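You operate a simulated robot arm through the tools that you are given. There is no shell and no other tool.

The job below is to be done with a simulated two-armed robot. You get a single attempt, and the scene is never put back.

JOB
Take the red pack from the middle deck of the stock shelf and put it in the purple tray. Put the tub marked "walnut dip" from the third shelf from the top of the tall shelf on the second shelf from the bottom of the tall shelf and the tub marked "hummus" on the bottom shelf of the tall shelf. Fetch the green carton that says "4586" from the second shelf from the bottom of the tall shelf and set it on the lower deck of the trolley. Put the orange pouch labelled "bean mix" from the top of the steel cupboard on the lower shelf of the probe bench. Take the white punnet on the top of the steel cupboard and put it away on the high deck of the stock shelf. Take the green jug and put it on the lower shelf of the probe bench. Do these in any order. Set down upright: tub, green carton, green jug.

It is judged by the outcome, as a careful person would: the job done as asked, and still so three seconds after it is handed in. It fails if anything else is knocked over, pushed out of place, dropped, spilled or broken.

ROBOT AND FRAMES
Two 7-joint arms with fingered hands on one trunk, on a base that drives. Base frame: it is fixed to the floor where the robot stands at the start and does not move with it; the origin is under the middle of the robot, x ahead of it, y to its left, z up. Units: m, rad, N and s.
The left shoulder is at the start at [0.02, 0.208, 1.323], the right one opposite. Places, roughly: bottom shelf of the tall shelf [-4.8, -1.5, 0.3]; cream tub, orange tub, pink tub [-4.75, -1.25, 1.25]; green carton [-4.75, -1.75, 0.75]; green jug [3.75, -1.5, 0.5]; high deck of the stock shelf [-3.3, 1, 1.3]; lower deck of the trolley [-4.5, -2.7, 0.3]; lower shelf of the probe bench [3.1, 0.6, 0.3]; orange pouch [0.5, 2, 1]; purple tray (31x21x9 cm) [-4.7, -1.4, 1.1]; red pack [-3, 1, 1]; second shelf of the tall shelf [-4.8, -1.5, 0.7]; white punnet [1, 2, 1]. Payload 5 kg a hand.
The TCP of each hand is the grasp point between the finger pads, 0.048 m short of the fingertips. In the tool frame z runs along the fingers and y along their closing line. Largest opening 0.16 m; the body of the gripper starts 0.056 m behind the TCP. The gripper is a hand of 4 fingers: y runs from the thumb to the fingers, the wrist lies at [-0.026, -0.142, -0.252] in the tool frame, and closing takes about 1.5 s.
Orientation is that of the tool frame in the base frame, as [roll, pitch, yaw] about the fixed x, y, z axes, in that order (R = Rz(yaw) Ry(pitch) Rx(roll)). With the fingers straight down and the wrist toward the robot, the tool's x, y and z point along [0, 1, 0], [1, 0, 0] and [0, 0, -1] of the base frame.

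CONTROLS
- The arms move only by the tool jog_arm. It takes "left_commands", "right_commands" or both (then of equal length, played together; a hand with none holds still); each is text: rows parted by semicolons, each of 6 numbers parted by spaces: the shift along the base's x, y, z in units of 300 mm (1.0 is 300 mm), then the turn, a rotation vector about the base's x, y, z in units of 60 degrees (1.0 is 60 degrees). In form: dx dy dz ax ay az; .... A call has 1 to 20 rows; each row is the pose to reach, as a shift and turn from the pose commanded when the call began. "left_claw" and "right_claw" are, for a hand that has rows, the finger opening in m, from 0 to 0.16, set as the call begins (left out, the last holds). A call with a number of a shift or a turn outside -1 to 1 is refused whole. Rows are played at 5 a second. More than 0.05 m and 0.15 rad between two rows, or a gripper value outside its range, and nothing of the call is played. Where a pose cannot be reached the arm comes as near as it can. A force on the tool above 40 N (or 10 N above the force at the start of the call, whichever is more), or a blocked arm, ends the call early, and 0.2 s more pass. The fingers move at their own pace (about 0.108 m/s each) and stop on an object; they squeeze with about 31 N. The grip force told is the motor's: it shows also when the fingers shut on nothing. Time passes only in rows, and 0.2 s behind the last, so rows that repeat a pose let the fingers close. The reply holds the time, the measured pose of the TCP, the force on the tool along the base axes, the opening and the grip force, in the units named above and with some noise, with the torque about the TCP (base axes, N m) and any sound that the robot's microphone picked up.
- Cameras (640 x 400 px; columns grow to the right, rows downward): "scene" is now at [0.1029, -0.0058, 1.5227]; the picture's right is [-0.05, -1.00, 0.00], its down [-0.48, 0.02, -0.88] and it looks along [0.88, -0.05, -0.48] (base axes); focal length 249 px, centre (320, 200). "left" rides on the left gripper at [-0.087, -0.133, -0.189] in its tool frame; the picture's right is [-0.83, -0.26, 0.49], its down [0.51, -0.71, 0.49] and it looks along [0.22, 0.66, 0.72] (tool axes); focal length 238 px, centre (320, 200). "right" rides on the right gripper at [0.087, -0.133, -0.189] in its tool frame; the picture's right is [-0.83, 0.26, -0.49], its down [-0.51, -0.71, 0.49] and it looks along [-0.22, 0.66, 0.72] (tool axes); focal length 238 px, centre (320, 200). There is no depth. A picture from a camera that has moved, and an enlarged one, comes with that camera's place and axes in the base frame and with its lens.
- camera(camera): a new picture of that camera. No time passes.
- move_column(by): slides the trunk up (or, below 0, down) by that many m; the arms and the scene camera ride with it, the base frame stays. It gives what a move gives, with no picture.
- drive_base(legs): drives the robot by 1 to 6 legs, each [ahead, left, turn to the left] in m, m and rad, along the robot's own axes; the way and the turn of a leg run together, so that a leg with both is an arc; at most 1.5 m and 3.142 rad a leg. The arms and the cameras ride along, it lands a little off, and it stops where it bumps. It gives what a move gives.
- grasp_type(shape, hand): the hand has 4 fingers and takes this shape, open, in about a second: jaw (thumb against the fingers, like two jaws); tri (thumb and two fingers); tip (a fingertip pinch); poke (one finger out to press); point (the index stretched); flat (the hand flat); cup (the hand cupped); fist (a fist). The gripper value then closes the fingers along that shape, each until it touches; the sizes above hold for jaw. It gives what a move gives, with no picture.
- head_to(pan, tilt): turns the head with the scene camera to pan (to the left, within 1.501 rad either way) and tilt (down, from -0.506 to 1.204), counted from straight ahead of the robot. It gives what a move gives.
- zoom(camera, box): a new picture of the part [left, top, right, bottom] of that camera's present view, enlarged. No time passes.
- sign_off(): hands the job in; it is judged then, once.

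Nothing tells you exact positions but the pictures and the camera data. Unless the task says otherwise, let go and move clear before handing in.

The tools are called after ">>>" as name(argument=value, ...) on one line, values as JSON. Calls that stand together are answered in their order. jog_arm: Moves the arms, as the interface text tells. Its arguments: {"type":"object","properties":{"left_commands":{"type":"string"},"left_claw":{"type":"number"},"right_commands":{"type":"string"},"right_claw":{"type":"number"}},"required":[]} The other tools are called the same way: move_column (by) slides the trunk up or down; grasp_type (shape, hand) gives the hand a shape; drive_base (legs) drives the base; head_to (pan, tilt) turns the head that bears the scene camera; camera (camera) takes a picture; zoom (camera, box) takes an enlarged picture of a part of a camera's view; sign_off () hands the job in.

At the start:

```text
t: 0.0
left_eef_pos: [0.6382, 0.3194, 1.2231]
left_ee_rot: [3.141, 0.0, 1.571]
left_wrist_force: [0.0, -0.2, 0.1]
left_wrist_torque: [-0.03, 0.05, -0.01]
left_gripper_width: 0.1597
left_grip_force: 0.1
left_shape: jaw
right_eef_pos: [0.5725, -0.1763, 1.1592]
right_ee_rot: [-3.141, 0.0, 1.572]
right_wrist_force: [0.1, -0.3, 0.0]
right_wrist_torque: [0.03, 0.04, 0.01]
right_gripper_width: 0.1595
right_grip_force: 0.2
right_shape: jaw
trunk travel left (down, up): [-0.325, 0.365]
robot x, y, heading: [-0.0003, 0.0015, 0.002]
head pan, tilt: [-0.052, 0.501]
```

scene: 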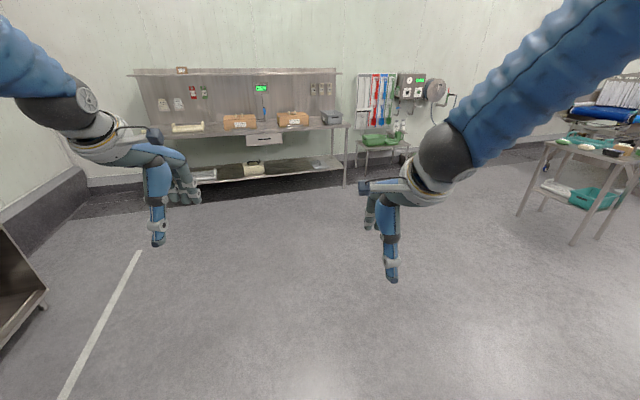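
right: 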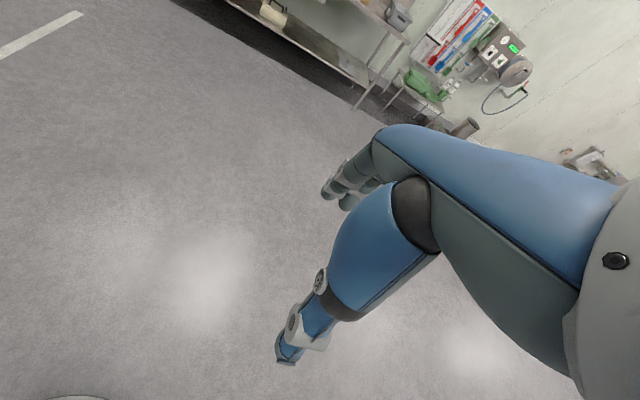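
left: 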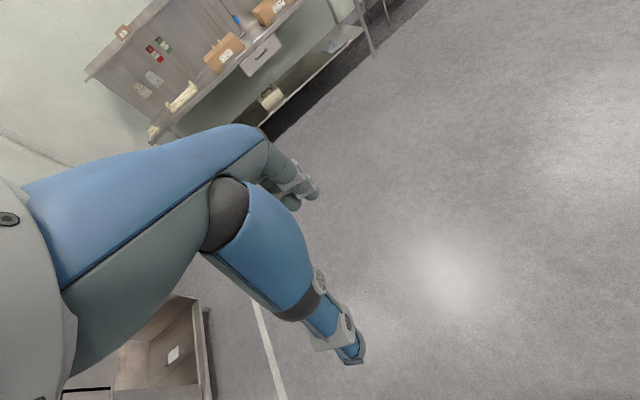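

I see a room with the probe bench ahead, a small stand with green items at its right, and the steel cupboard just at the left edge. I'll survey the room by turning the head before moving anything.

>>> head_to(pan=1.2, tilt=0.4)

```text
t: 1.4
left_eef_pos: [0.639, 0.3185, 1.2232]
left_ee_rot: [3.14, 0.001, 1.572]
left_wrist_force: [-0.8, 0.0, 0.7]
left_wrist_torque: [0.01, 0.01, 0.04]
left_gripper_width: 0.1595
left_grip_force: 0.0
left_shape: jaw
right_eef_pos: [0.5724, -0.1775, 1.159]
right_ee_rot: [-3.141, 0.001, 1.57]
right_wrist_force: [0.8, 0.1, 0.1]
right_wrist_torque: [0.02, 0.04, -0.03]
right_gripper_width: 0.1597
right_grip_force: 0.1
right_shape: jaw
trunk travel left (down, up): [-0.325, 0.365]
robot x, y, heading: [-0.0001, 0.0019, 0.003]
head pan, tilt: [1.201, 0.4]
```

>>> camera(camera="scene")

```text
taken
camera scene: at [0.0456, 0.0852, 1.532], right [0.93, -0.36, 0.0], down [-0.14, -0.36, -0.92], along [0.33, 0.86, -0.39], focal length 249 px, centre (320, 200)
```

scene: 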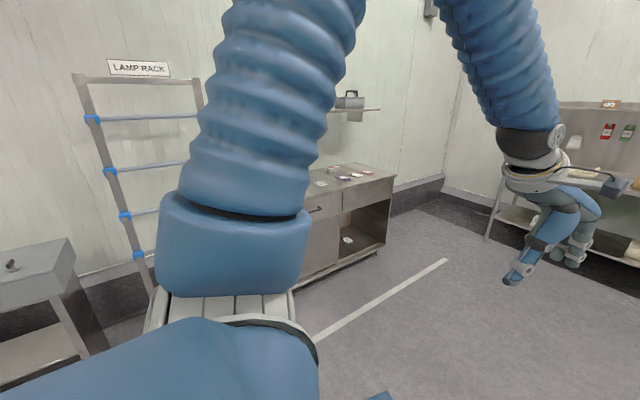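

The steel cupboard is on my left, with small things on top. I'll zoom in on it and go on surveying.

>>> zoom(camera="scene", box=[300, 80, 420, 260])

>>> head_to(pan=-1.2, tilt=0.4)

>>> camera(camera="scene")

```text
2.22 times, centred on (360, 170) of scene
camera zoom: at [0.0456, 0.0852, 1.532], right [0.93, -0.36, 0.0], down [-0.14, -0.36, -0.92], along [0.33, 0.86, -0.39], focal length 554 px, centre (231, 267)
```

zoom: 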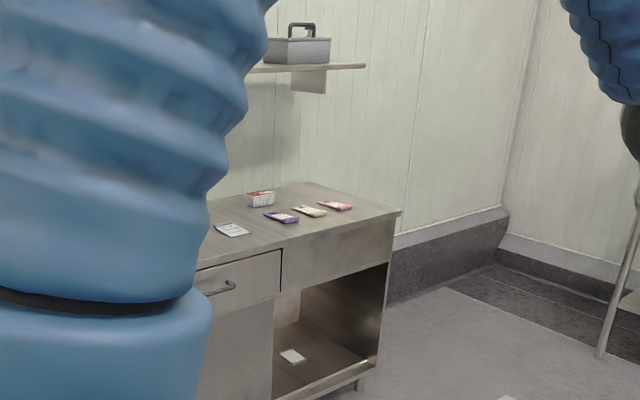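

```text
t: 3.6
left_eef_pos: [0.6396, 0.3185, 1.2226]
left_ee_rot: [-3.141, 0.002, 1.57]
left_wrist_force: [-0.4, 0.8, 0.6]
left_wrist_torque: [0.04, 0.0, -0.02]
left_gripper_width: 0.1596
left_grip_force: 0.1
left_shape: jaw
right_eef_pos: [0.5723, -0.1772, 1.1587]
right_ee_rot: [3.141, 0.001, 1.57]
right_wrist_force: [-0.4, -0.8, 0.3]
right_wrist_torque: [-0.02, 0.0, 0.01]
right_gripper_width: 0.1597
right_grip_force: 0.1
right_shape: jaw
trunk travel left (down, up): [-0.325, 0.365]
robot x, y, heading: [-0.0001, 0.0021, -0.0]
head pan, tilt: [-1.201, 0.4]
```

```text
taken
camera scene: at [0.0456, -0.0875, 1.532], right [-0.93, -0.36, 0.0], down [-0.14, 0.36, -0.92], along [0.33, -0.86, -0.39], focal length 249 px, centre (320, 200)
```

scene: 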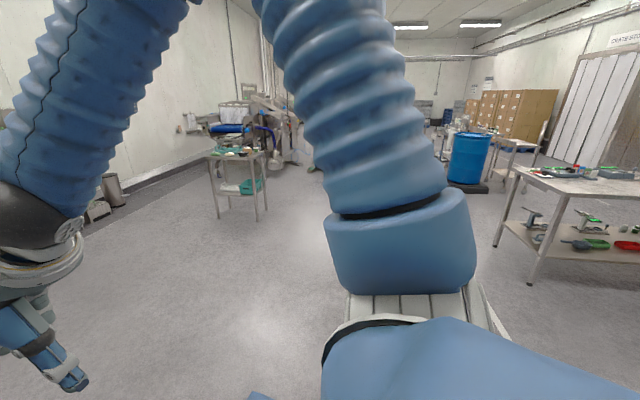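

The punnet and several pouches lie on the cupboard top at about y=1.9. I'll drive to stand in front of the cupboard, facing it, and look down at its top.

>>> drive_base(legs=[[0.7, 0, 0], [0, 0, 1.571], [0.85, 0, 0]])

>>> head_to(pan=0, tilt=0.6)

>>> camera(camera="scene")

```text
t: 15.5
left_eef_pos: [0.3779, 1.4798, 1.2211]
left_ee_rot: [3.141, 0.001, 3.141]
left_wrist_force: [0.5, 0.0, 0.0]
left_wrist_torque: [-0.04, 0.02, -0.01]
left_gripper_width: 0.1595
left_grip_force: 0.1
left_shape: jaw
right_eef_pos: [0.8744, 1.4129, 1.1597]
right_ee_rot: [3.141, 0.0, 3.141]
right_wrist_force: [0.7, -0.5, 0.1]
right_wrist_torque: [-0.04, 0.01, 0.0]
right_gripper_width: 0.1595
right_grip_force: 0.1
right_shape: jaw
trunk travel left (down, up): [-0.325, 0.365]
robot x, y, heading: [0.6968, 0.8371, 1.574]
head pan, tilt: [-1.201, 0.4]
```

```text
t: 16.9
left_eef_pos: [0.3792, 1.4787, 1.2224]
left_ee_rot: [-3.14, 0.001, 3.141]
left_wrist_force: [0.5, 0.1, 0.3]
left_wrist_torque: [-0.04, 0.03, 0.0]
left_gripper_width: 0.1596
left_grip_force: 0.1
left_shape: jaw
right_eef_pos: [0.8743, 1.4135, 1.1592]
right_ee_rot: [-3.141, 0.002, 3.14]
right_wrist_force: [-0.1, -0.3, 1.0]
right_wrist_torque: [0.02, 0.05, -0.01]
right_gripper_width: 0.1593
right_grip_force: 0.0
right_shape: jaw
trunk travel left (down, up): [-0.325, 0.365]
robot x, y, heading: [0.6991, 0.8382, 1.575]
head pan, tilt: [0.0, 0.6]
```

```text
taken
camera scene: at [0.6984, 0.9383, 1.5138], right [1.0, 0.0, 0.0], down [0.0, -0.57, -0.82], along [0.0, 0.82, -0.57], focal length 249 px, centre (320, 200)
```

scene: 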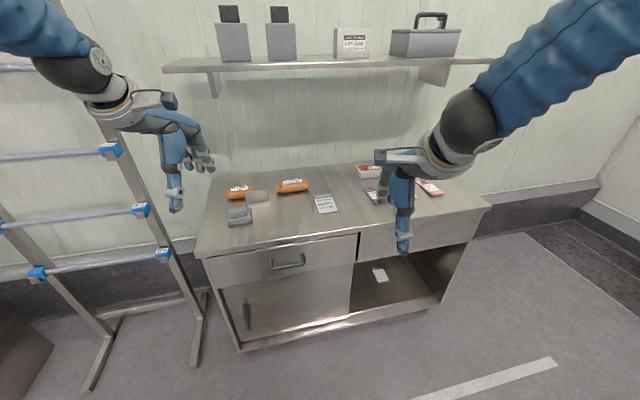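

>>> zoom(camera="scene", box=[200, 150, 360, 250])

>>> zoom(camera="scene", box=[340, 140, 500, 240])

```text
4.00 times, centred on (280, 200) of scene
camera zoom: at [0.6984, 0.9383, 1.5138], right [1.0, 0.0, 0.0], down [0.0, -0.57, -0.82], along [0.0, 0.82, -0.57], focal length 997 px, centre (480, 200)
```

zoom: 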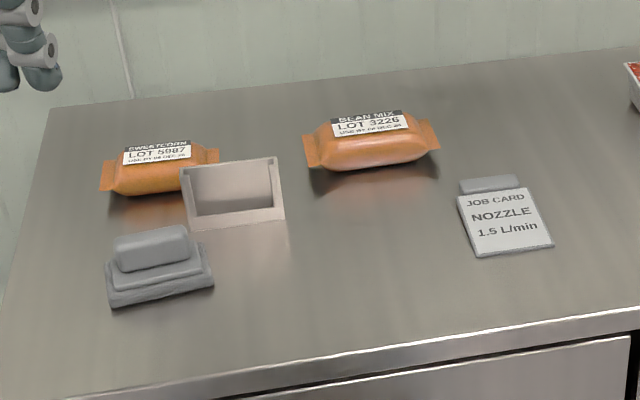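

```text
4.00 times, centred on (420, 190) of scene
camera zoom: at [0.6984, 0.9383, 1.5138], right [1.0, 0.0, 0.0], down [0.0, -0.57, -0.82], along [0.0, 0.82, -0.57], focal length 997 px, centre (-80, 240)
```

zoom: 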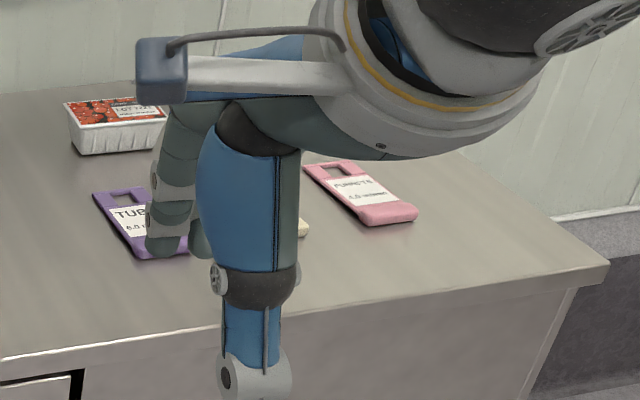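

The bean mix pouch is the right-hand orange one at about [0.565, 1.95, 0.90]; the left one is sweetcorn, and the punnet is at about [0.95, 2.1, 0.9]. I'll drive closer to get the pouch in the left hand's reach.

>>> drive_base(legs=[[0.27, 0, 0]])

>>> camera(camera="scene")

>>> camera(camera="left")

```text
t: 18.8
left_eef_pos: [0.3756, 1.744, 1.223]
left_ee_rot: [-3.139, 0.0, -3.137]
left_wrist_force: [0.8, 0.7, -0.2]
left_wrist_torque: [-0.06, 0.01, -0.04]
left_gripper_width: 0.1596
left_grip_force: 0.1
left_shape: jaw
right_eef_pos: [0.8708, 1.6803, 1.1587]
right_ee_rot: [-3.14, 0.002, -3.139]
right_wrist_force: [0.0, 1.0, -0.8]
right_wrist_torque: [-0.08, 0.01, 0.02]
right_gripper_width: 0.1598
right_grip_force: 0.1
right_shape: jaw
trunk travel left (down, up): [-0.325, 0.365]
robot x, y, heading: [0.6976, 1.1064, 1.572]
head pan, tilt: [0.0, 0.6]
```

```text
taken
camera scene: at [0.6976, 1.205, 1.5137], right [1.0, 0.0, 0.0], down [0.0, -0.57, -0.82], along [0.0, 0.82, -0.57], focal length 249 px, centre (320, 200)
```

scene: 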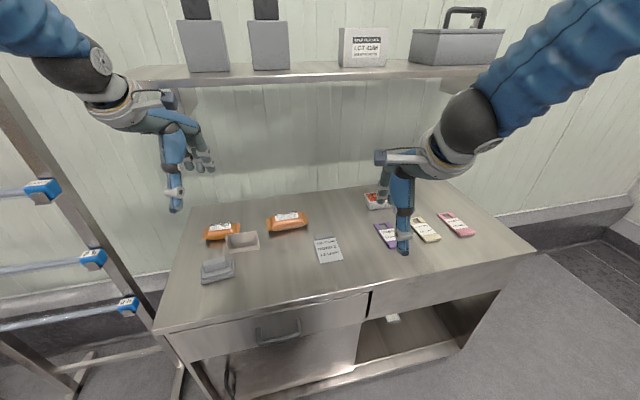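

```text
taken
camera left: at [0.4638, 1.6127, 1.4113], right [0.84, -0.26, -0.49], down [-0.5, -0.71, -0.49], along [-0.22, 0.65, -0.72], focal length 238 px, centre (320, 200)
```

left: 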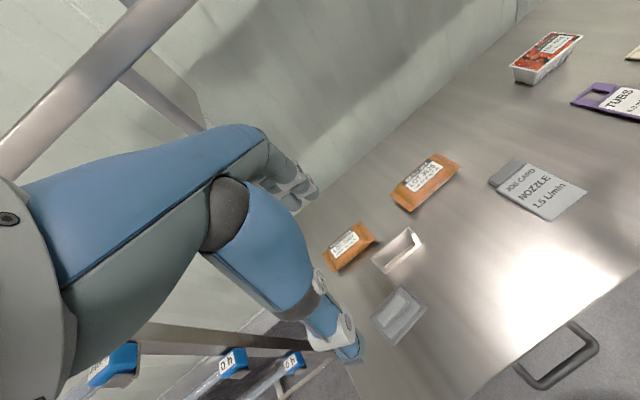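

I triangulate the pouch at [0.570, 1.944], surface about 0.86, with the pouch turned about 24°. I'll bring the left hand above it with matching yaw, then look again with the wrist camera.

>>> jog_arm(left_commands="0.081 0.083 -0.051 0 0 0.05; 0.162 0.167 -0.103 0 0 0.1; 0.243 0.25 -0.154 0 0 0.15; 0.323 0.333 -0.205 0 0 0.2; 0.404 0.417 -0.256 0 0 0.25; 0.485 0.5 -0.308 0 0 0.3; 0.566 0.583 -0.359 0 0 0.35; 0.647 0.667 -0.41 0 0 0.4; 0.647 0.667 -0.41 0 0 0.4", left_claw=0.16)

>>> camera(camera="left")

>>> camera(camera="scene")

```text
t: 20.8
left_eef_pos: [0.5711, 1.9466, 1.1005]
left_ee_rot: [3.141, 0.0, -2.719]
left_wrist_force: [0.4, -0.4, 0.5]
left_wrist_torque: [0.09, -0.03, -0.02]
left_gripper_width: 0.1597
left_grip_force: 0.0
left_shape: jaw
right_eef_pos: [0.8707, 1.6769, 1.1611]
right_ee_rot: [3.141, -0.001, -3.137]
right_wrist_force: [-0.5, -0.4, -0.1]
right_wrist_torque: [0.08, -0.05, -0.04]
right_gripper_width: 0.1597
right_grip_force: 0.1
right_shape: jaw
trunk travel left (down, up): [-0.325, 0.365]
robot x, y, heading: [0.6981, 1.1072, 1.573]
head pan, tilt: [0.0, 0.6]
```

```text
taken
camera left: at [0.7039, 1.8626, 1.2894], right [0.87, 0.11, -0.49], down [-0.17, -0.85, -0.49], along [-0.47, 0.51, -0.72], focal length 238 px, centre (320, 200)
```

left: 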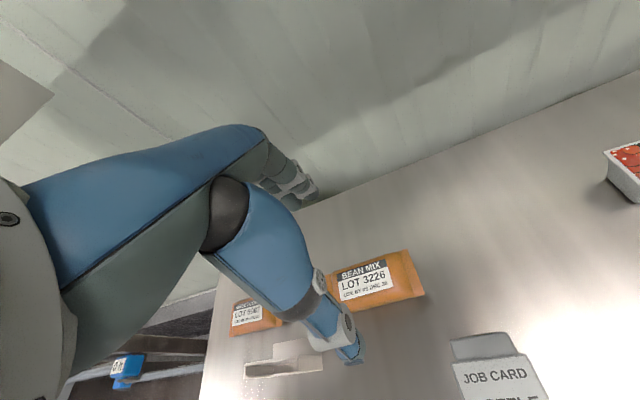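

```text
taken
camera scene: at [0.6969, 1.2028, 1.5139], right [1.0, 0.0, 0.0], down [0.0, -0.56, -0.83], along [0.0, 0.83, -0.56], focal length 249 px, centre (320, 200)
```

scene: 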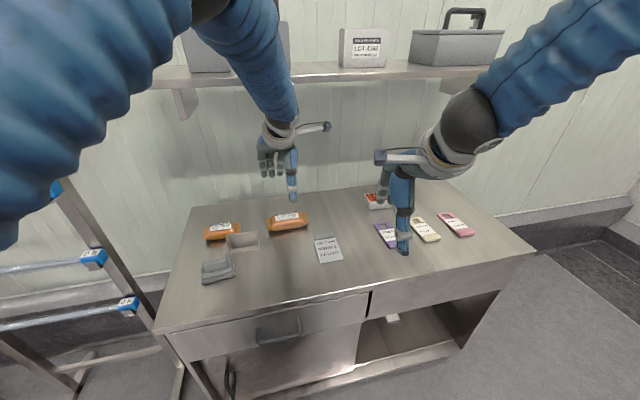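

The pouch yaw looks more like 12°. I'll descend onto it with that correction and watch the force.

>>> jog_arm(left_commands="-0.005 0.02 -0.12 0 0 -0.1; -0.01 0.04 -0.25 0 0 -0.2; -0.01 0.04 -0.37 0 0 -0.2; -0.01 0.04 -0.48 0 0 -0.2; -0.01 0.04 -0.56 0 0 -0.2; -0.01 0.04 -0.607 0 0 -0.2; -0.01 0.04 -0.607 0 0 -0.2", left_claw=0.16)

>>> camera(camera="left")

>>> zoom(camera="scene", box=[200, 130, 360, 280])

```text
t: 22.4
left_eef_pos: [0.5689, 1.9619, 0.9263]
left_ee_rot: [3.125, 0.005, -2.931]
left_wrist_force: [-0.7, -5.7, 21.3]
left_wrist_torque: [1.41, 0.72, 0.23]
left_gripper_width: 0.1575
left_grip_force: 0.0
left_shape: jaw
right_eef_pos: [0.8725, 1.6796, 1.1596]
right_ee_rot: [-3.141, -0.001, -3.139]
right_wrist_force: [0.0, 1.2, -0.1]
right_wrist_torque: [-0.11, -0.03, 0.04]
right_gripper_width: 0.1595
right_grip_force: 0.1
right_shape: jaw
trunk travel left (down, up): [-0.325, 0.365]
robot x, y, heading: [0.6948, 1.107, 1.572]
head pan, tilt: [0.0, 0.6]
stopped in row 7 (left hand): the force on the tool passed its limit at 42 N (the readings are from after the stop); the commanded pose is now the measured one
```

```text
taken
camera left: at [0.6819, 1.8475, 1.1148], right [0.87, -0.07, -0.49], down [-0.34, -0.79, -0.5], along [-0.35, 0.61, -0.71], focal length 238 px, centre (320, 200)
```

left: 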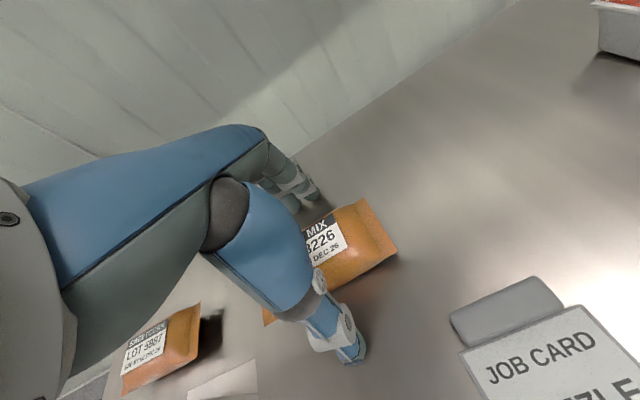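

```text
2.67 times, centred on (280, 205) of scene
camera zoom: at [0.6979, 1.2035, 1.5138], right [1.0, 0.0, 0.0], down [0.0, -0.56, -0.83], along [0.0, 0.83, -0.56], focal length 665 px, centre (427, 187)
```

zoom: 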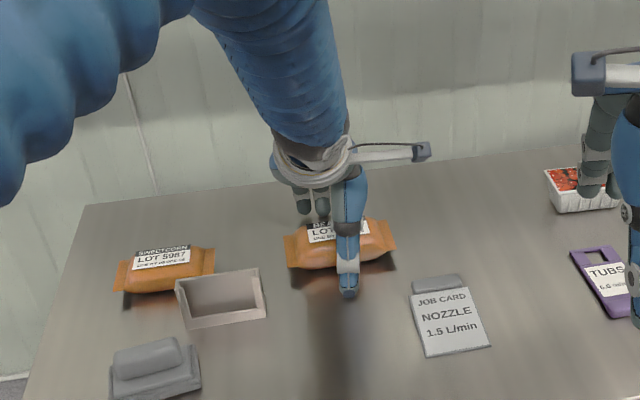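

The fingertips touched the surface at TCP z=0.926, so the surface is about 0.878. I'll rise 6 mm and close on the pouch.

>>> jog_arm(left_commands="0 0 0.02 0 0 0; 0 0 0.02 0 0 0", left_claw=0.16)

>>> jog_arm(left_commands="0 0 0 0 0 0; 0 0 0 0 0 0; 0 0 0 0 0 0; 0 0 0 0 0 0; 0 0 0 0 0 0; 0 0 0 0 0 0; 0 0 0 0 0 0; 0 0 0 0 0 0; 0 0 0 0 0 0", left_claw=0.0)

>>> camera(camera="left")

>>> zoom(camera="scene", box=[200, 130, 360, 280])

```text
t: 23.0
left_eef_pos: [0.5693, 1.9588, 0.9287]
left_ee_rot: [3.134, 0.004, -2.931]
left_wrist_force: [1.0, 0.1, 1.1]
left_wrist_torque: [0.05, 0.02, -0.02]
left_gripper_width: 0.1599
left_grip_force: 0.1
left_shape: jaw
right_eef_pos: [0.8716, 1.6794, 1.1587]
right_ee_rot: [3.141, 0.0, -3.136]
right_wrist_force: [0.0, -0.2, -0.5]
right_wrist_torque: [0.05, 0.05, 0.05]
right_gripper_width: 0.1595
right_grip_force: 0.0
right_shape: jaw
trunk travel left (down, up): [-0.325, 0.365]
robot x, y, heading: [0.6984, 1.1073, 1.578]
head pan, tilt: [0.0, 0.6]
```

```text
t: 25.0
left_eef_pos: [0.569, 1.9607, 0.9323]
left_ee_rot: [3.129, 0.004, -2.93]
left_wrist_force: [-0.8, 5.3, 20.8]
left_wrist_torque: [0.72, -0.05, 0.09]
left_gripper_width: 0.0696
left_grip_force: 30.2
left_shape: jaw
right_eef_pos: [0.8725, 1.6772, 1.1594]
right_ee_rot: [3.141, 0.0, -3.139]
right_wrist_force: [0.2, -0.3, -0.4]
right_wrist_torque: [0.0, 0.0, 0.0]
right_gripper_width: 0.1594
right_grip_force: 0.0
right_shape: jaw
trunk travel left (down, up): [-0.325, 0.365]
robot x, y, heading: [0.6958, 1.1056, 1.574]
head pan, tilt: [0.0, 0.6]
```

```text
taken
camera left: at [0.6817, 1.8459, 1.1203], right [0.87, -0.07, -0.49], down [-0.35, -0.79, -0.5], along [-0.35, 0.6, -0.72], focal length 238 px, centre (320, 200)
```

left: 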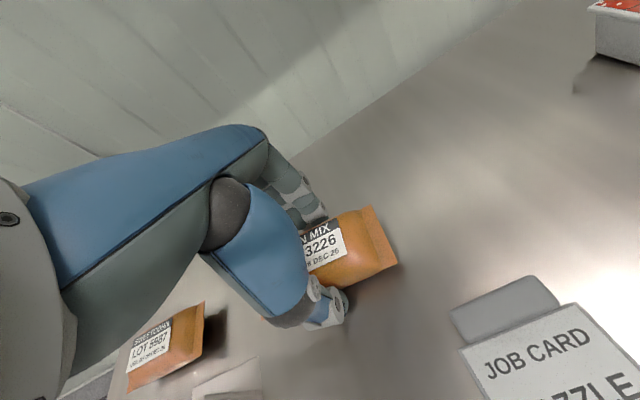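

```text
2.67 times, centred on (280, 205) of scene
camera zoom: at [0.6979, 1.2025, 1.514], right [1.0, 0.0, 0.0], down [0.0, -0.56, -0.83], along [0.0, 0.83, -0.56], focal length 665 px, centre (427, 187)
```

zoom: 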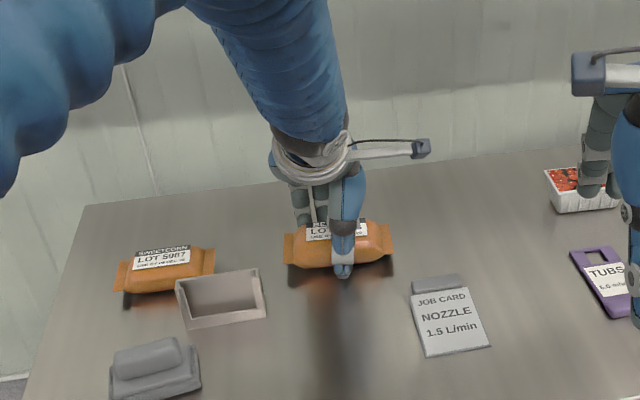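

The pouch is gripped at about 7 cm width. I'll lift it straight up and check.

>>> jog_arm(left_commands="0 0 0.08 0 0 0; 0 0 0.2 0 0 0; 0 0 0.35 0 0 0; 0 0 0.5 0 0 0; 0 0 0.65 0 0 0; 0 0 0.8 0 0 0; 0 0 0.8 0 0 0")

>>> camera(camera="left")

>>> camera(camera="scene")

```text
t: 26.6
left_eef_pos: [0.5716, 1.9586, 1.1628]
left_ee_rot: [3.138, 0.003, -2.929]
left_wrist_force: [-0.7, -9.2, -24.5]
left_wrist_torque: [3.88, -0.41, 0.03]
left_gripper_width: 0.0686
left_grip_force: 31.2
left_shape: jaw
right_eef_pos: [0.871, 1.6802, 1.1582]
right_ee_rot: [-3.139, -0.002, -3.137]
right_wrist_force: [0.9, -0.4, 0.0]
right_wrist_torque: [0.01, 0.02, 0.0]
right_gripper_width: 0.1599
right_grip_force: 0.1
right_shape: jaw
trunk travel left (down, up): [-0.325, 0.365]
robot x, y, heading: [0.7, 1.1058, 1.578]
head pan, tilt: [0.0, 0.6]
```

```text
taken
camera left: at [0.6846, 1.8468, 1.3516], right [0.87, -0.08, -0.49], down [-0.34, -0.8, -0.49], along [-0.35, 0.6, -0.72], focal length 238 px, centre (320, 200)
```

left: 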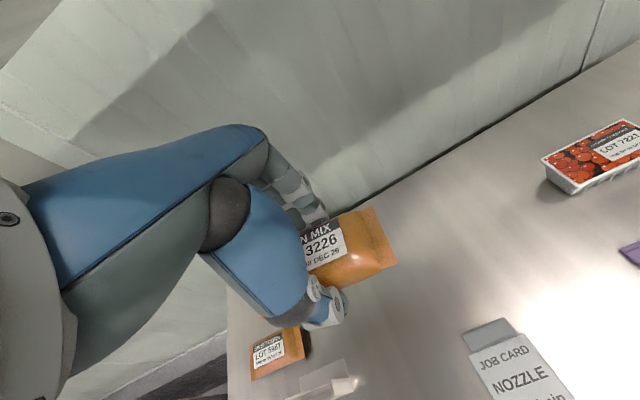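

```text
taken
camera scene: at [0.6972, 1.2048, 1.5134], right [1.0, 0.0, 0.0], down [0.0, -0.57, -0.82], along [0.0, 0.82, -0.57], focal length 249 px, centre (320, 200)
```

scene: 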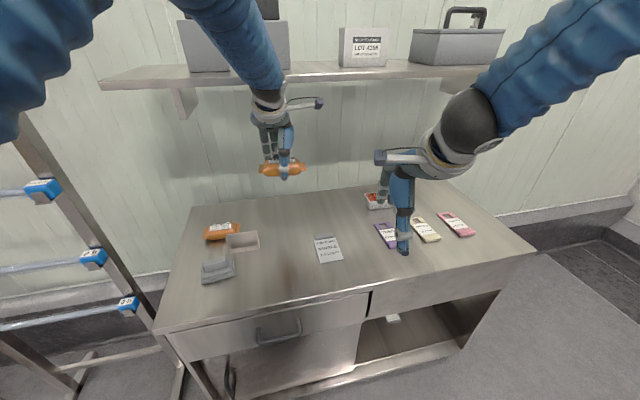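

The pouch is up, but the force reading is odd (−24 N), perhaps the wrist is near the wall shelf. I'll pull the hand back toward me and re-read.

>>> jog_arm(left_commands="0 -0.05 -0.02 0 0 0; 0 -0.15 -0.04 0 0 0; 0 -0.3 -0.04 0 0 0; 0 -0.45 -0.04 0 0 0; 0 -0.45 -0.04 0 0 0; 0 -0.45 -0.04 0 0 0")

>>> camera(camera="scene")

```text
t: 28.0
left_eef_pos: [0.5704, 1.8228, 1.1567]
left_ee_rot: [3.131, 0.003, -2.93]
left_wrist_force: [0.2, -0.7, -2.2]
left_wrist_torque: [0.12, 0.02, 0.02]
left_gripper_width: 0.0682
left_grip_force: 30.8
left_shape: jaw
right_eef_pos: [0.8709, 1.6783, 1.1606]
right_ee_rot: [-3.141, -0.001, -3.138]
right_wrist_force: [0.3, -1.2, 0.5]
right_wrist_torque: [0.11, -0.02, -0.02]
right_gripper_width: 0.1596
right_grip_force: 0.0
right_shape: jaw
trunk travel left (down, up): [-0.325, 0.365]
robot x, y, heading: [0.6969, 1.1077, 1.572]
head pan, tilt: [0.0, 0.6]
```

```text
taken
camera scene: at [0.6978, 1.2028, 1.5139], right [1.0, 0.0, 0.0], down [0.0, -0.56, -0.83], along [0.0, 0.83, -0.56], focal length 249 px, centre (320, 200)
```

scene: 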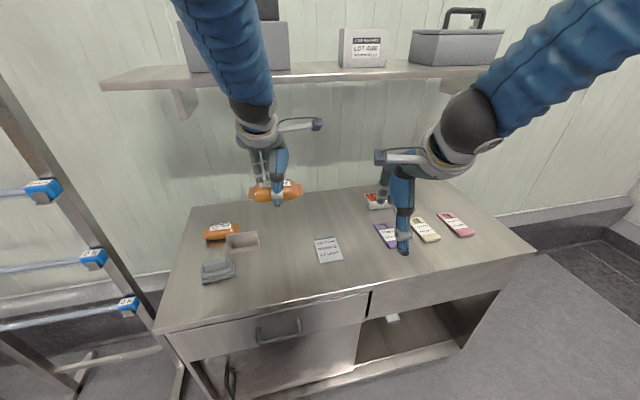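

The force is back to just the pouch's weight; it's held well. I'll back off, turn toward the probe bench and drive up to look at its lower shelf.

>>> drive_base(legs=[[-0.45, 0, 0], [0, 0, -1.571], [0.9, 0, 0]])

>>> camera(camera="scene")

```text
t: 38.8
left_eef_pos: [2.3037, 0.7975, 1.1558]
left_ee_rot: [3.135, 0.003, 1.786]
left_wrist_force: [-0.1, -0.5, -3.1]
left_wrist_torque: [-0.01, -0.02, 0.0]
left_gripper_width: 0.068
left_grip_force: 31.0
left_shape: jaw
right_eef_pos: [2.1595, 0.4961, 1.1585]
right_ee_rot: [-3.141, 0.0, 1.577]
right_wrist_force: [-0.4, -0.4, 0.2]
right_wrist_torque: [0.02, 0.05, 0.01]
right_gripper_width: 0.16
right_grip_force: 0.1
right_shape: jaw
trunk travel left (down, up): [-0.325, 0.365]
robot x, y, heading: [1.5867, 0.673, 0.006]
head pan, tilt: [0.0, 0.6]
```

```text
taken
camera scene: at [1.6859, 0.6694, 1.5137], right [0.01, -1.0, 0.0], down [-0.57, 0.0, -0.82], along [0.82, 0.0, -0.57], focal length 249 px, centre (320, 200)
```

scene: 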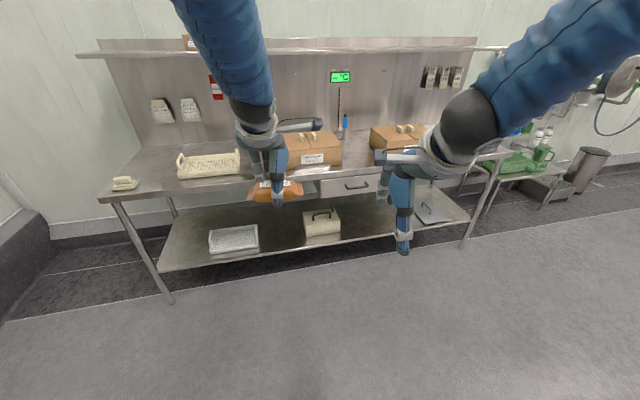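

The bench is turned about 13°; its lower shelf (z≈0.33) has a free gap between the white basket and the beige box. I'll raise/retract the right arm out of the way, align with the bench at a standoff and lower the trunk.

>>> jog_arm(right_commands="-0.05 0 0.12 0 0 0; -0.1 0 0.25 0 0 0; -0.15 0 0.4 0 0 0; -0.2 0 0.55 0 0 0; -0.25 0 0.7 0 0 0; -0.3 0 0.8 0 0 0; -0.3 0 0.8 0 0 0")

>>> drive_base(legs=[[0.15, -0.18, 0], [0, 0, 0.217]])

>>> move_column(by=-0.325)

>>> camera(camera="scene")

```text
t: 40.4
left_eef_pos: [2.3039, 0.7979, 1.1558]
left_ee_rot: [3.133, 0.001, 1.783]
left_wrist_force: [1.4, -0.4, -2.6]
left_wrist_torque: [-0.03, 0.04, 0.0]
left_gripper_width: 0.0683
left_grip_force: 30.7
left_shape: jaw
right_eef_pos: [2.072, 0.4991, 1.3961]
right_ee_rot: [-3.141, 0.0, 1.578]
right_wrist_force: [1.7, 0.2, 0.3]
right_wrist_torque: [-0.05, 0.08, 0.0]
right_gripper_width: 0.1598
right_grip_force: 0.1
right_shape: jaw
trunk travel left (down, up): [-0.325, 0.365]
robot x, y, heading: [1.5835, 0.674, 0.008]
head pan, tilt: [0.0, 0.6]
```

```text
t: 42.9
left_eef_pos: [2.4079, 0.7707, 1.1567]
left_ee_rot: [3.132, 0.005, 1.998]
left_wrist_force: [0.2, 0.0, -2.7]
left_wrist_torque: [-0.07, -0.07, -0.03]
left_gripper_width: 0.0682
left_grip_force: 31.4
left_shape: jaw
right_eef_pos: [2.2477, 0.4288, 1.3961]
right_ee_rot: [3.141, -0.001, 1.789]
right_wrist_force: [0.7, -0.8, -0.5]
right_wrist_torque: [-0.04, 0.0, -0.03]
right_gripper_width: 0.1598
right_grip_force: 0.1
right_shape: jaw
trunk travel left (down, up): [-0.325, 0.365]
robot x, y, heading: [1.7337, 0.4943, 0.213]
head pan, tilt: [0.0, 0.6]
```

```text
t: 46.1
left_eef_pos: [2.4087, 0.7705, 0.8326]
left_ee_rot: [3.133, 0.004, 1.998]
left_wrist_force: [0.2, 0.3, -3.1]
left_wrist_torque: [0.0, -0.05, -0.01]
left_gripper_width: 0.0682
left_grip_force: 30.9
left_shape: jaw
right_eef_pos: [2.2461, 0.4284, 1.0722]
right_ee_rot: [3.142, 0.0, 1.788]
right_wrist_force: [0.7, 0.7, 0.0]
right_wrist_torque: [0.01, -0.01, -0.01]
right_gripper_width: 0.1597
right_grip_force: 0.0
right_shape: jaw
trunk travel left (down, up): [0.0, 0.69]
robot x, y, heading: [1.7355, 0.4931, 0.221]
head pan, tilt: [0.0, 0.6]
```

```text
taken
camera scene: at [1.8323, 0.5129, 1.1889], right [0.22, -0.98, 0.0], down [-0.55, -0.12, -0.82], along [0.81, 0.18, -0.57], focal length 249 px, centre (320, 200)
```

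scene: 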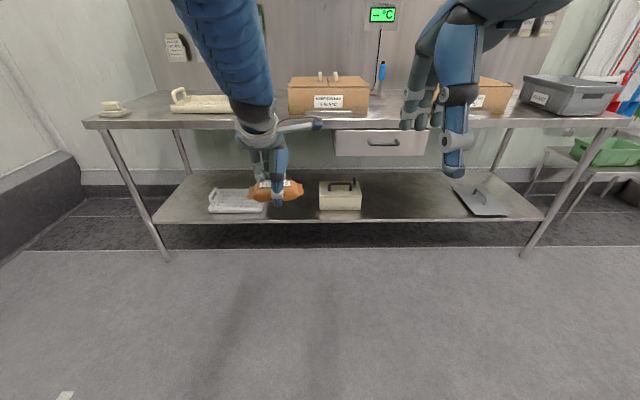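

I have good alignment now: the gap's centre is about 0.165 m left of my axis. I'll lower the left hand, undo its yaw, then tilt the fingers forward.

>>> jog_arm(left_commands="0.034 0.028 -0.119 0 0 -0.03; 0.068 0.056 -0.238 0 0 -0.06; 0.102 0.084 -0.357 0 0 -0.09; 0.137 0.113 -0.476 0 0 -0.12; 0.171 0.141 -0.595 0 0 -0.15; 0.205 0.169 -0.714 0 0 -0.18; 0.239 0.197 -0.833 0 0 -0.197; 0.239 0.197 -0.833 0 0 -0.197")

>>> jog_arm(left_commands="0 0 -0.05 0.013 -0.06 0; 0 0 -0.1 0.027 -0.12 0; 0 0 -0.15 0.041 -0.185 0; 0 0 -0.2 0.055 -0.25 0; 0 0 -0.25 0.07 -0.31 0; 0 0 -0.3 0.083 -0.37 0; 0 0 -0.35 0.097 -0.43 0; 0 0 -0.4 0.11 -0.488 0; 0 0 -0.4 0.11 -0.488 0")

>>> camera(camera="scene")

>>> camera(camera="left")

```text
t: 47.9
left_eef_pos: [2.4841, 0.8259, 0.5817]
left_ee_rot: [3.134, 0.004, 1.79]
left_wrist_force: [-0.4, -0.6, -2.9]
left_wrist_torque: [0.01, -0.05, 0.02]
left_gripper_width: 0.0683
left_grip_force: 30.8
left_shape: jaw
right_eef_pos: [2.2447, 0.4281, 1.072]
right_ee_rot: [3.141, 0.001, 1.789]
right_wrist_force: [-1.1, -0.1, 0.0]
right_wrist_torque: [0.05, 0.01, 0.0]
right_gripper_width: 0.1599
right_grip_force: 0.1
right_shape: jaw
trunk travel left (down, up): [0.0, 0.69]
robot x, y, heading: [1.7335, 0.489, 0.219]
head pan, tilt: [0.0, 0.6]
```

```text
t: 49.9
left_eef_pos: [2.4801, 0.8279, 0.4611]
left_ee_rot: [2.607, 0.001, 1.793]
left_wrist_force: [0.5, 0.1, -2.8]
left_wrist_torque: [0.0, 0.01, 0.01]
left_gripper_width: 0.068
left_grip_force: 31.1
left_shape: jaw
right_eef_pos: [2.2455, 0.4277, 1.0712]
right_ee_rot: [3.14, 0.001, 1.788]
right_wrist_force: [0.2, -0.3, -0.6]
right_wrist_torque: [-0.02, 0.01, 0.04]
right_gripper_width: 0.1599
right_grip_force: 0.1
right_shape: jaw
trunk travel left (down, up): [0.0, 0.69]
robot x, y, heading: [1.7332, 0.4911, 0.218]
head pan, tilt: [0.0, 0.6]
```

```text
taken
camera scene: at [1.8324, 0.513, 1.1888], right [0.22, -0.98, 0.0], down [-0.55, -0.12, -0.82], along [0.81, 0.18, -0.57], focal length 249 px, centre (320, 200)
```

scene: 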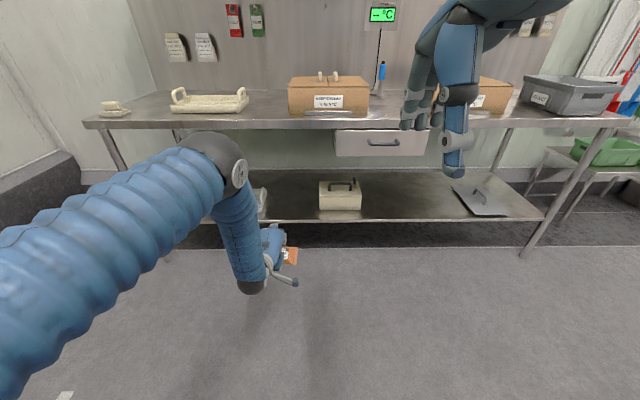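

```text
taken
camera left: at [2.2951, 0.6968, 0.557], right [0.21, -0.81, -0.55], down [-0.46, 0.41, -0.78], along [0.86, 0.42, -0.29], focal length 238 px, centre (320, 200)
```

left: 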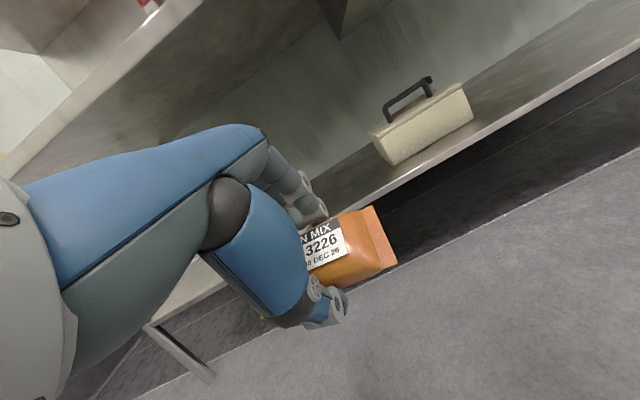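

The elbow is bent high and would come near the bench top edge, so I'll stretch the arm further forward first so that the forearm slopes in under the bench.

>>> jog_arm(left_commands="0.1 0.022 0 0 0 0; 0.2 0.044 0 0 0 0; 0.3 0.066 0 0 0 0; 0.4 0.088 0 0 0 0; 0.49 0.108 0 0 0 0; 0.55 0.122 0 0 0 0; 0.55 0.122 0 0 0 0")

>>> camera(camera="scene")

>>> camera(camera="left")

```text
t: 51.5
left_eef_pos: [2.6474, 0.8663, 0.4616]
left_ee_rot: [2.609, 0.001, 1.791]
left_wrist_force: [-0.5, 0.5, -2.9]
left_wrist_torque: [0.01, 0.0, -0.01]
left_gripper_width: 0.0681
left_grip_force: 31.6
left_shape: jaw
right_eef_pos: [2.2458, 0.4276, 1.071]
right_ee_rot: [3.141, 0.002, 1.789]
right_wrist_force: [1.0, 0.3, -0.9]
right_wrist_torque: [0.01, -0.03, 0.03]
right_gripper_width: 0.1596
right_grip_force: 0.0
right_shape: jaw
trunk travel left (down, up): [0.0, 0.69]
robot x, y, heading: [1.733, 0.4909, 0.211]
head pan, tilt: [0.0, 0.6]
```

```text
taken
camera scene: at [1.8325, 0.513, 1.1888], right [0.22, -0.98, 0.0], down [-0.55, -0.12, -0.82], along [0.81, 0.18, -0.57], focal length 249 px, centre (320, 200)
```

scene: 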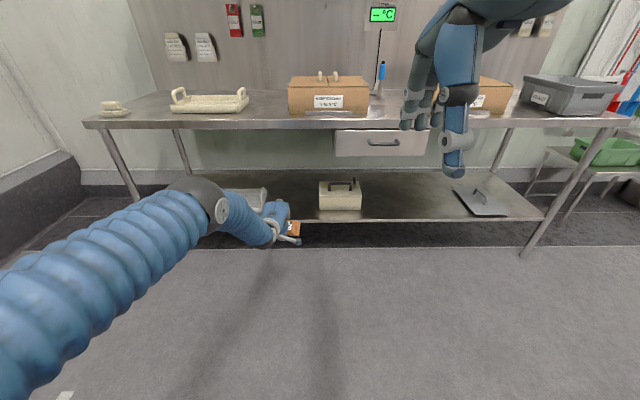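

```text
taken
camera left: at [2.4611, 0.7361, 0.5579], right [0.21, -0.81, -0.55], down [-0.46, 0.41, -0.78], along [0.86, 0.42, -0.29], focal length 238 px, centre (320, 200)
```

left: 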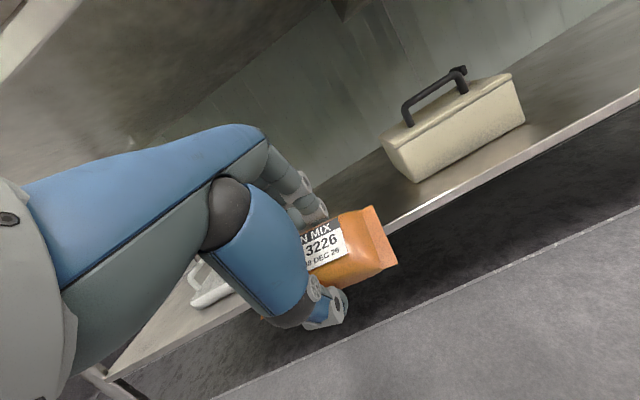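

The arm is stretched and low now. I'll drive straight in 0.3 m so the hand enters over the shelf in the gap.

>>> drive_base(legs=[[0.2, 0, 0]])

>>> camera(camera="scene")

>>> camera(camera="left")

```text
t: 53.1
left_eef_pos: [2.8365, 0.9057, 0.461]
left_ee_rot: [2.611, 0.002, 1.791]
left_wrist_force: [1.3, 0.1, -3.7]
left_wrist_torque: [-0.07, -0.1, -0.02]
left_gripper_width: 0.0684
left_grip_force: 31.0
left_shape: jaw
right_eef_pos: [2.4368, 0.4698, 1.0709]
right_ee_rot: [-3.14, 0.0, 1.788]
right_wrist_force: [0.1, -0.1, -1.0]
right_wrist_torque: [0.02, 0.07, 0.0]
right_gripper_width: 0.1597
right_grip_force: 0.2
right_shape: jaw
trunk travel left (down, up): [0.0, 0.69]
robot x, y, heading: [1.9247, 0.5348, 0.22]
head pan, tilt: [0.0, 0.6]
```

```text
taken
camera scene: at [2.0231, 0.5549, 1.1886], right [0.22, -0.98, 0.0], down [-0.55, -0.12, -0.82], along [0.81, 0.18, -0.57], focal length 249 px, centre (320, 200)
```

scene: 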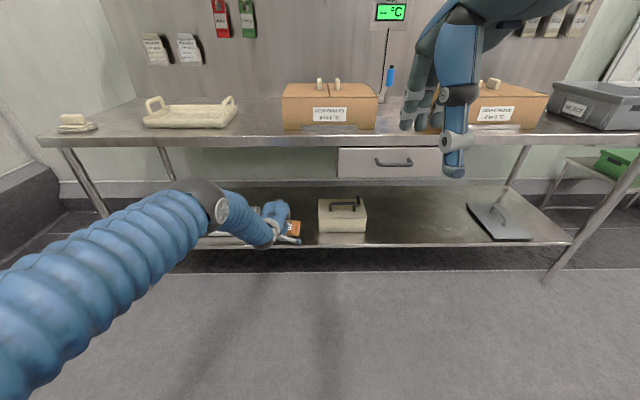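

```text
taken
camera left: at [2.6512, 0.7764, 0.557], right [0.2, -0.81, -0.55], down [-0.46, 0.41, -0.78], along [0.86, 0.41, -0.29], focal length 238 px, centre (320, 200)
```

left: 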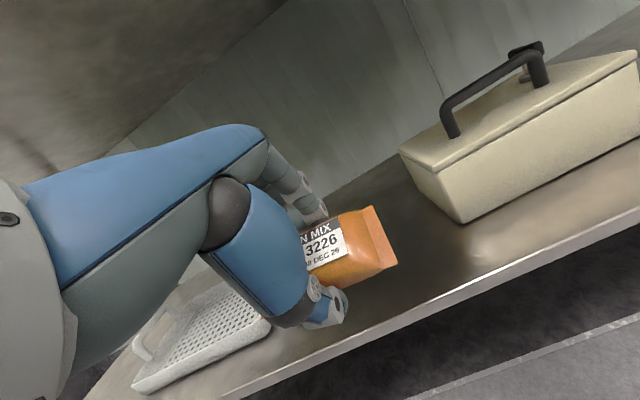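

The pouch is right at the shelf's front edge (shelf z≈0.313). I'll go 0.12 m further in, then lower to the shelf.

>>> drive_base(legs=[[0.12, 0, 0]])

>>> jog_arm(left_commands="0 0 -0.06 0 0 0; 0 0 -0.12 0 0 0; 0 0 -0.18 0 0 0; 0 0 -0.22 0 0 0; 0 0 -0.25 0 0 0; 0 0 -0.27 0 0 0; 0 0 -0.29 0 0 0; 0 0 -0.31 0 0 0; 0 0 -0.33 0 0 0")

>>> camera(camera="left")

>>> camera(camera="scene")

```text
t: 54.3
left_eef_pos: [2.9544, 0.9304, 0.4606]
left_ee_rot: [2.613, 0.001, 1.788]
left_wrist_force: [-0.4, -0.8, -4.4]
left_wrist_torque: [-0.03, -0.06, -0.01]
left_gripper_width: 0.0681
left_grip_force: 30.8
left_shape: jaw
right_eef_pos: [2.5542, 0.4944, 1.071]
right_ee_rot: [-3.141, 0.0, 1.787]
right_wrist_force: [0.8, -0.6, -0.8]
right_wrist_torque: [0.03, 0.09, 0.03]
right_gripper_width: 0.1597
right_grip_force: 0.0
right_shape: jaw
trunk travel left (down, up): [0.0, 0.69]
robot x, y, heading: [2.039, 0.561, 0.215]
head pan, tilt: [0.0, 0.6]
```

```text
t: 55.7
left_eef_pos: [2.9618, 0.9325, 0.3934]
left_ee_rot: [2.589, 0.004, 1.788]
left_wrist_force: [1.0, -0.8, 12.2]
left_wrist_torque: [-0.19, 0.39, -0.01]
left_gripper_width: 0.0661
left_grip_force: 30.8
left_shape: jaw
right_eef_pos: [2.5524, 0.4928, 1.0709]
right_ee_rot: [-3.141, -0.002, 1.787]
right_wrist_force: [0.1, -0.2, -0.3]
right_wrist_torque: [0.01, 0.07, 0.02]
right_gripper_width: 0.1595
right_grip_force: 0.1
right_shape: jaw
trunk travel left (down, up): [0.0, 0.69]
robot x, y, heading: [2.0441, 0.5598, 0.218]
head pan, tilt: [0.0, 0.6]
stopped in row 6 (left hand): the force on the tool passed its limit at 43 N (the readings are from after the stop); the commanded pose is now the measured one
```

```text
taken
camera left: at [2.7737, 0.8024, 0.4854], right [0.21, -0.81, -0.55], down [-0.45, 0.42, -0.79], along [0.87, 0.41, -0.27], focal length 238 px, centre (320, 200)
```

left: 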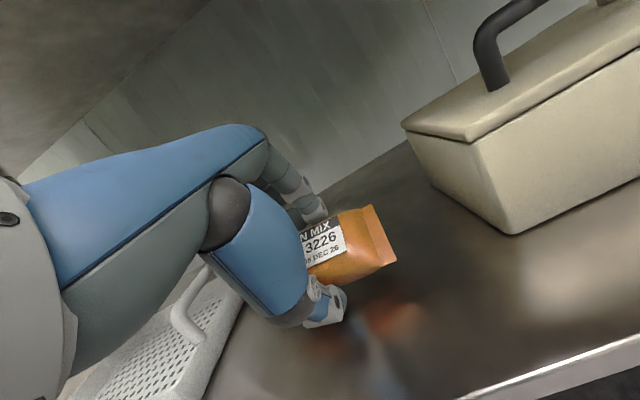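

```text
taken
camera scene: at [2.1391, 0.5802, 1.1887], right [0.21, -0.98, 0.0], down [-0.55, -0.12, -0.83], along [0.81, 0.18, -0.56], focal length 249 px, centre (320, 200)
```

scene: 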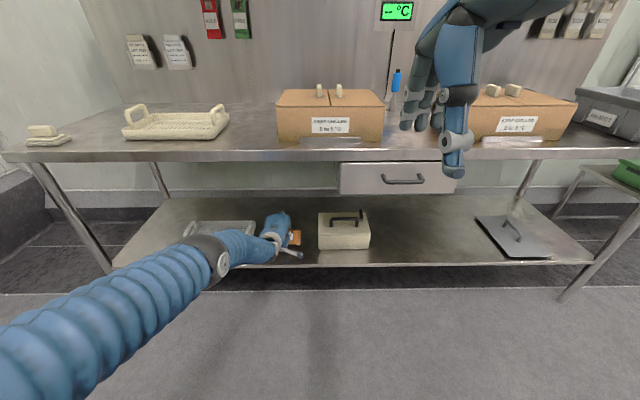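

The thumb touched the shelf with the pouch just above it. I'll rise a few mm and open the hand gently so the pouch settles.

>>> jog_arm(left_commands="0 0 0.015 0 0 0; 0 0 0.015 0 0 0")

>>> jog_arm(left_commands="0 0 0 0 0 0; 0 0 0 0 0 0; 0 0 0 0 0 0; 0 0 0 0 0 0; 0 0 0 0 0 0; 0 0 0 0 0 0", left_claw=0.13)

>>> camera(camera="left")

```text
t: 56.3
left_eef_pos: [2.9568, 0.9315, 0.3936]
left_ee_rot: [2.599, 0.003, 1.79]
left_wrist_force: [1.9, 0.6, 3.9]
left_wrist_torque: [0.01, 0.1, -0.03]
left_gripper_width: 0.0659
left_grip_force: 31.4
left_shape: jaw
right_eef_pos: [2.5512, 0.4929, 1.0709]
right_ee_rot: [-3.139, -0.001, 1.786]
right_wrist_force: [0.4, 0.3, -0.5]
right_wrist_torque: [0.01, 0.01, 0.0]
right_gripper_width: 0.1599
right_grip_force: 0.2
right_shape: jaw
trunk travel left (down, up): [0.0, 0.69]
robot x, y, heading: [2.0411, 0.5632, 0.214]
head pan, tilt: [0.0, 0.6]
```

```text
t: 57.7
left_eef_pos: [2.9607, 0.9318, 0.3993]
left_ee_rot: [2.59, 0.002, 1.789]
left_wrist_force: [-2.1, 1.1, 35.3]
left_wrist_torque: [-0.36, 1.24, -0.03]
left_gripper_width: 0.1219
left_grip_force: 0.0
left_shape: jaw
right_eef_pos: [2.5498, 0.4931, 1.0716]
right_ee_rot: [3.139, 0.0, 1.786]
right_wrist_force: [0.0, 0.3, 0.1]
right_wrist_torque: [0.01, 0.0, -0.02]
right_gripper_width: 0.1595
right_grip_force: 0.1
right_shape: jaw
trunk travel left (down, up): [0.0, 0.69]
robot x, y, heading: [2.0381, 0.556, 0.212]
head pan, tilt: [0.0, 0.6]
```

```text
taken
camera left: at [2.772, 0.8013, 0.4914], right [0.21, -0.81, -0.55], down [-0.45, 0.42, -0.79], along [0.87, 0.41, -0.27], focal length 238 px, centre (320, 200)
```

left: 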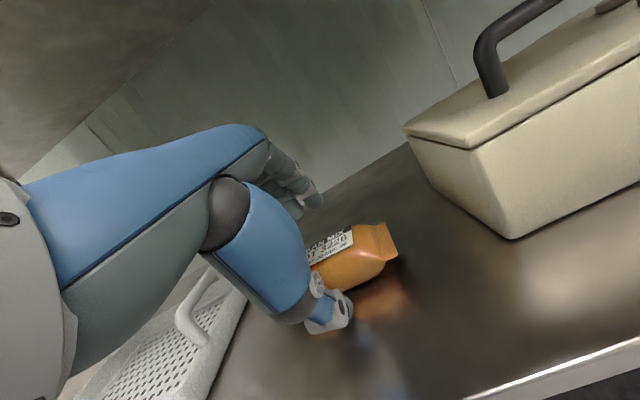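

The pouch lies flat on the shelf. I'll lift the hand straight up and back out.

>>> jog_arm(left_commands="0 0 0.05 0 0 0; 0 0 0.15 0 0 0; 0 0 0.25 0 0 0; 0 0 0.33 0 0 0; 0 0 0.33 0 0 0", left_claw=0.16)

>>> drive_base(legs=[[-0.35, 0, 0]])

>>> camera(camera="left")

>>> camera(camera="scene")

```text
t: 58.9
left_eef_pos: [2.9584, 0.9336, 0.4912]
left_ee_rot: [2.599, 0.003, 1.787]
left_wrist_force: [-0.3, 1.1, -0.3]
left_wrist_torque: [-0.05, 0.05, -0.04]
left_gripper_width: 0.1598
left_grip_force: 0.0
left_shape: jaw
right_eef_pos: [2.553, 0.4929, 1.0704]
right_ee_rot: [-3.14, -0.001, 1.786]
right_wrist_force: [0.2, -0.2, -0.3]
right_wrist_torque: [0.01, 0.03, 0.01]
right_gripper_width: 0.1597
right_grip_force: 0.1
right_shape: jaw
trunk travel left (down, up): [0.0, 0.69]
robot x, y, heading: [2.0417, 0.5606, 0.221]
head pan, tilt: [0.0, 0.6]
```

```text
t: 61.1
left_eef_pos: [2.6274, 0.8587, 0.4938]
left_ee_rot: [2.597, 0.003, 1.787]
left_wrist_force: [-0.1, 0.2, 0.5]
left_wrist_torque: [0.01, 0.01, 0.01]
left_gripper_width: 0.16
left_grip_force: 0.1
left_shape: jaw
right_eef_pos: [2.2205, 0.4204, 1.0715]
right_ee_rot: [3.141, 0.0, 1.786]
right_wrist_force: [-0.8, -0.4, -0.2]
right_wrist_torque: [-0.01, -0.05, -0.02]
right_gripper_width: 0.1598
right_grip_force: 0.0
right_shape: jaw
trunk travel left (down, up): [0.0, 0.69]
robot x, y, heading: [1.7074, 0.4864, 0.213]
head pan, tilt: [0.0, 0.6]
```

```text
taken
camera left: at [2.4394, 0.7285, 0.5864], right [0.21, -0.81, -0.55], down [-0.45, 0.42, -0.79], along [0.87, 0.41, -0.28], focal length 238 px, centre (320, 200)
```

left: 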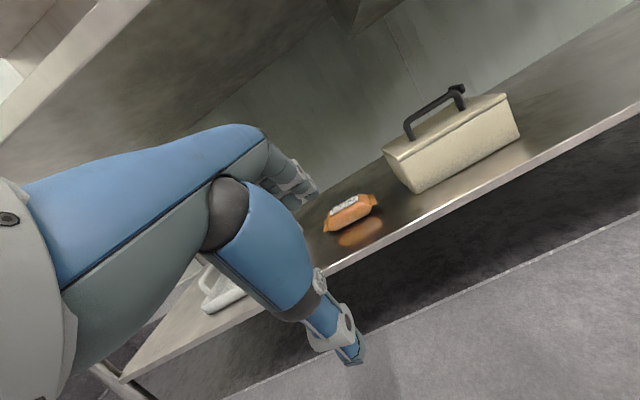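

```text
taken
camera scene: at [1.8068, 0.5075, 1.1889], right [0.21, -0.98, 0.0], down [-0.55, -0.12, -0.83], along [0.81, 0.18, -0.56], focal length 249 px, centre (320, 200)
```

scene: 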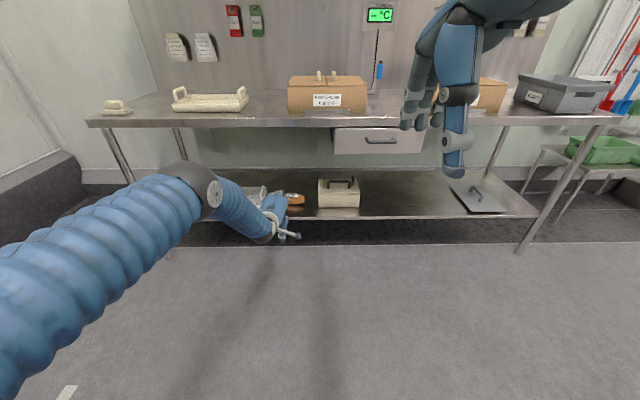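

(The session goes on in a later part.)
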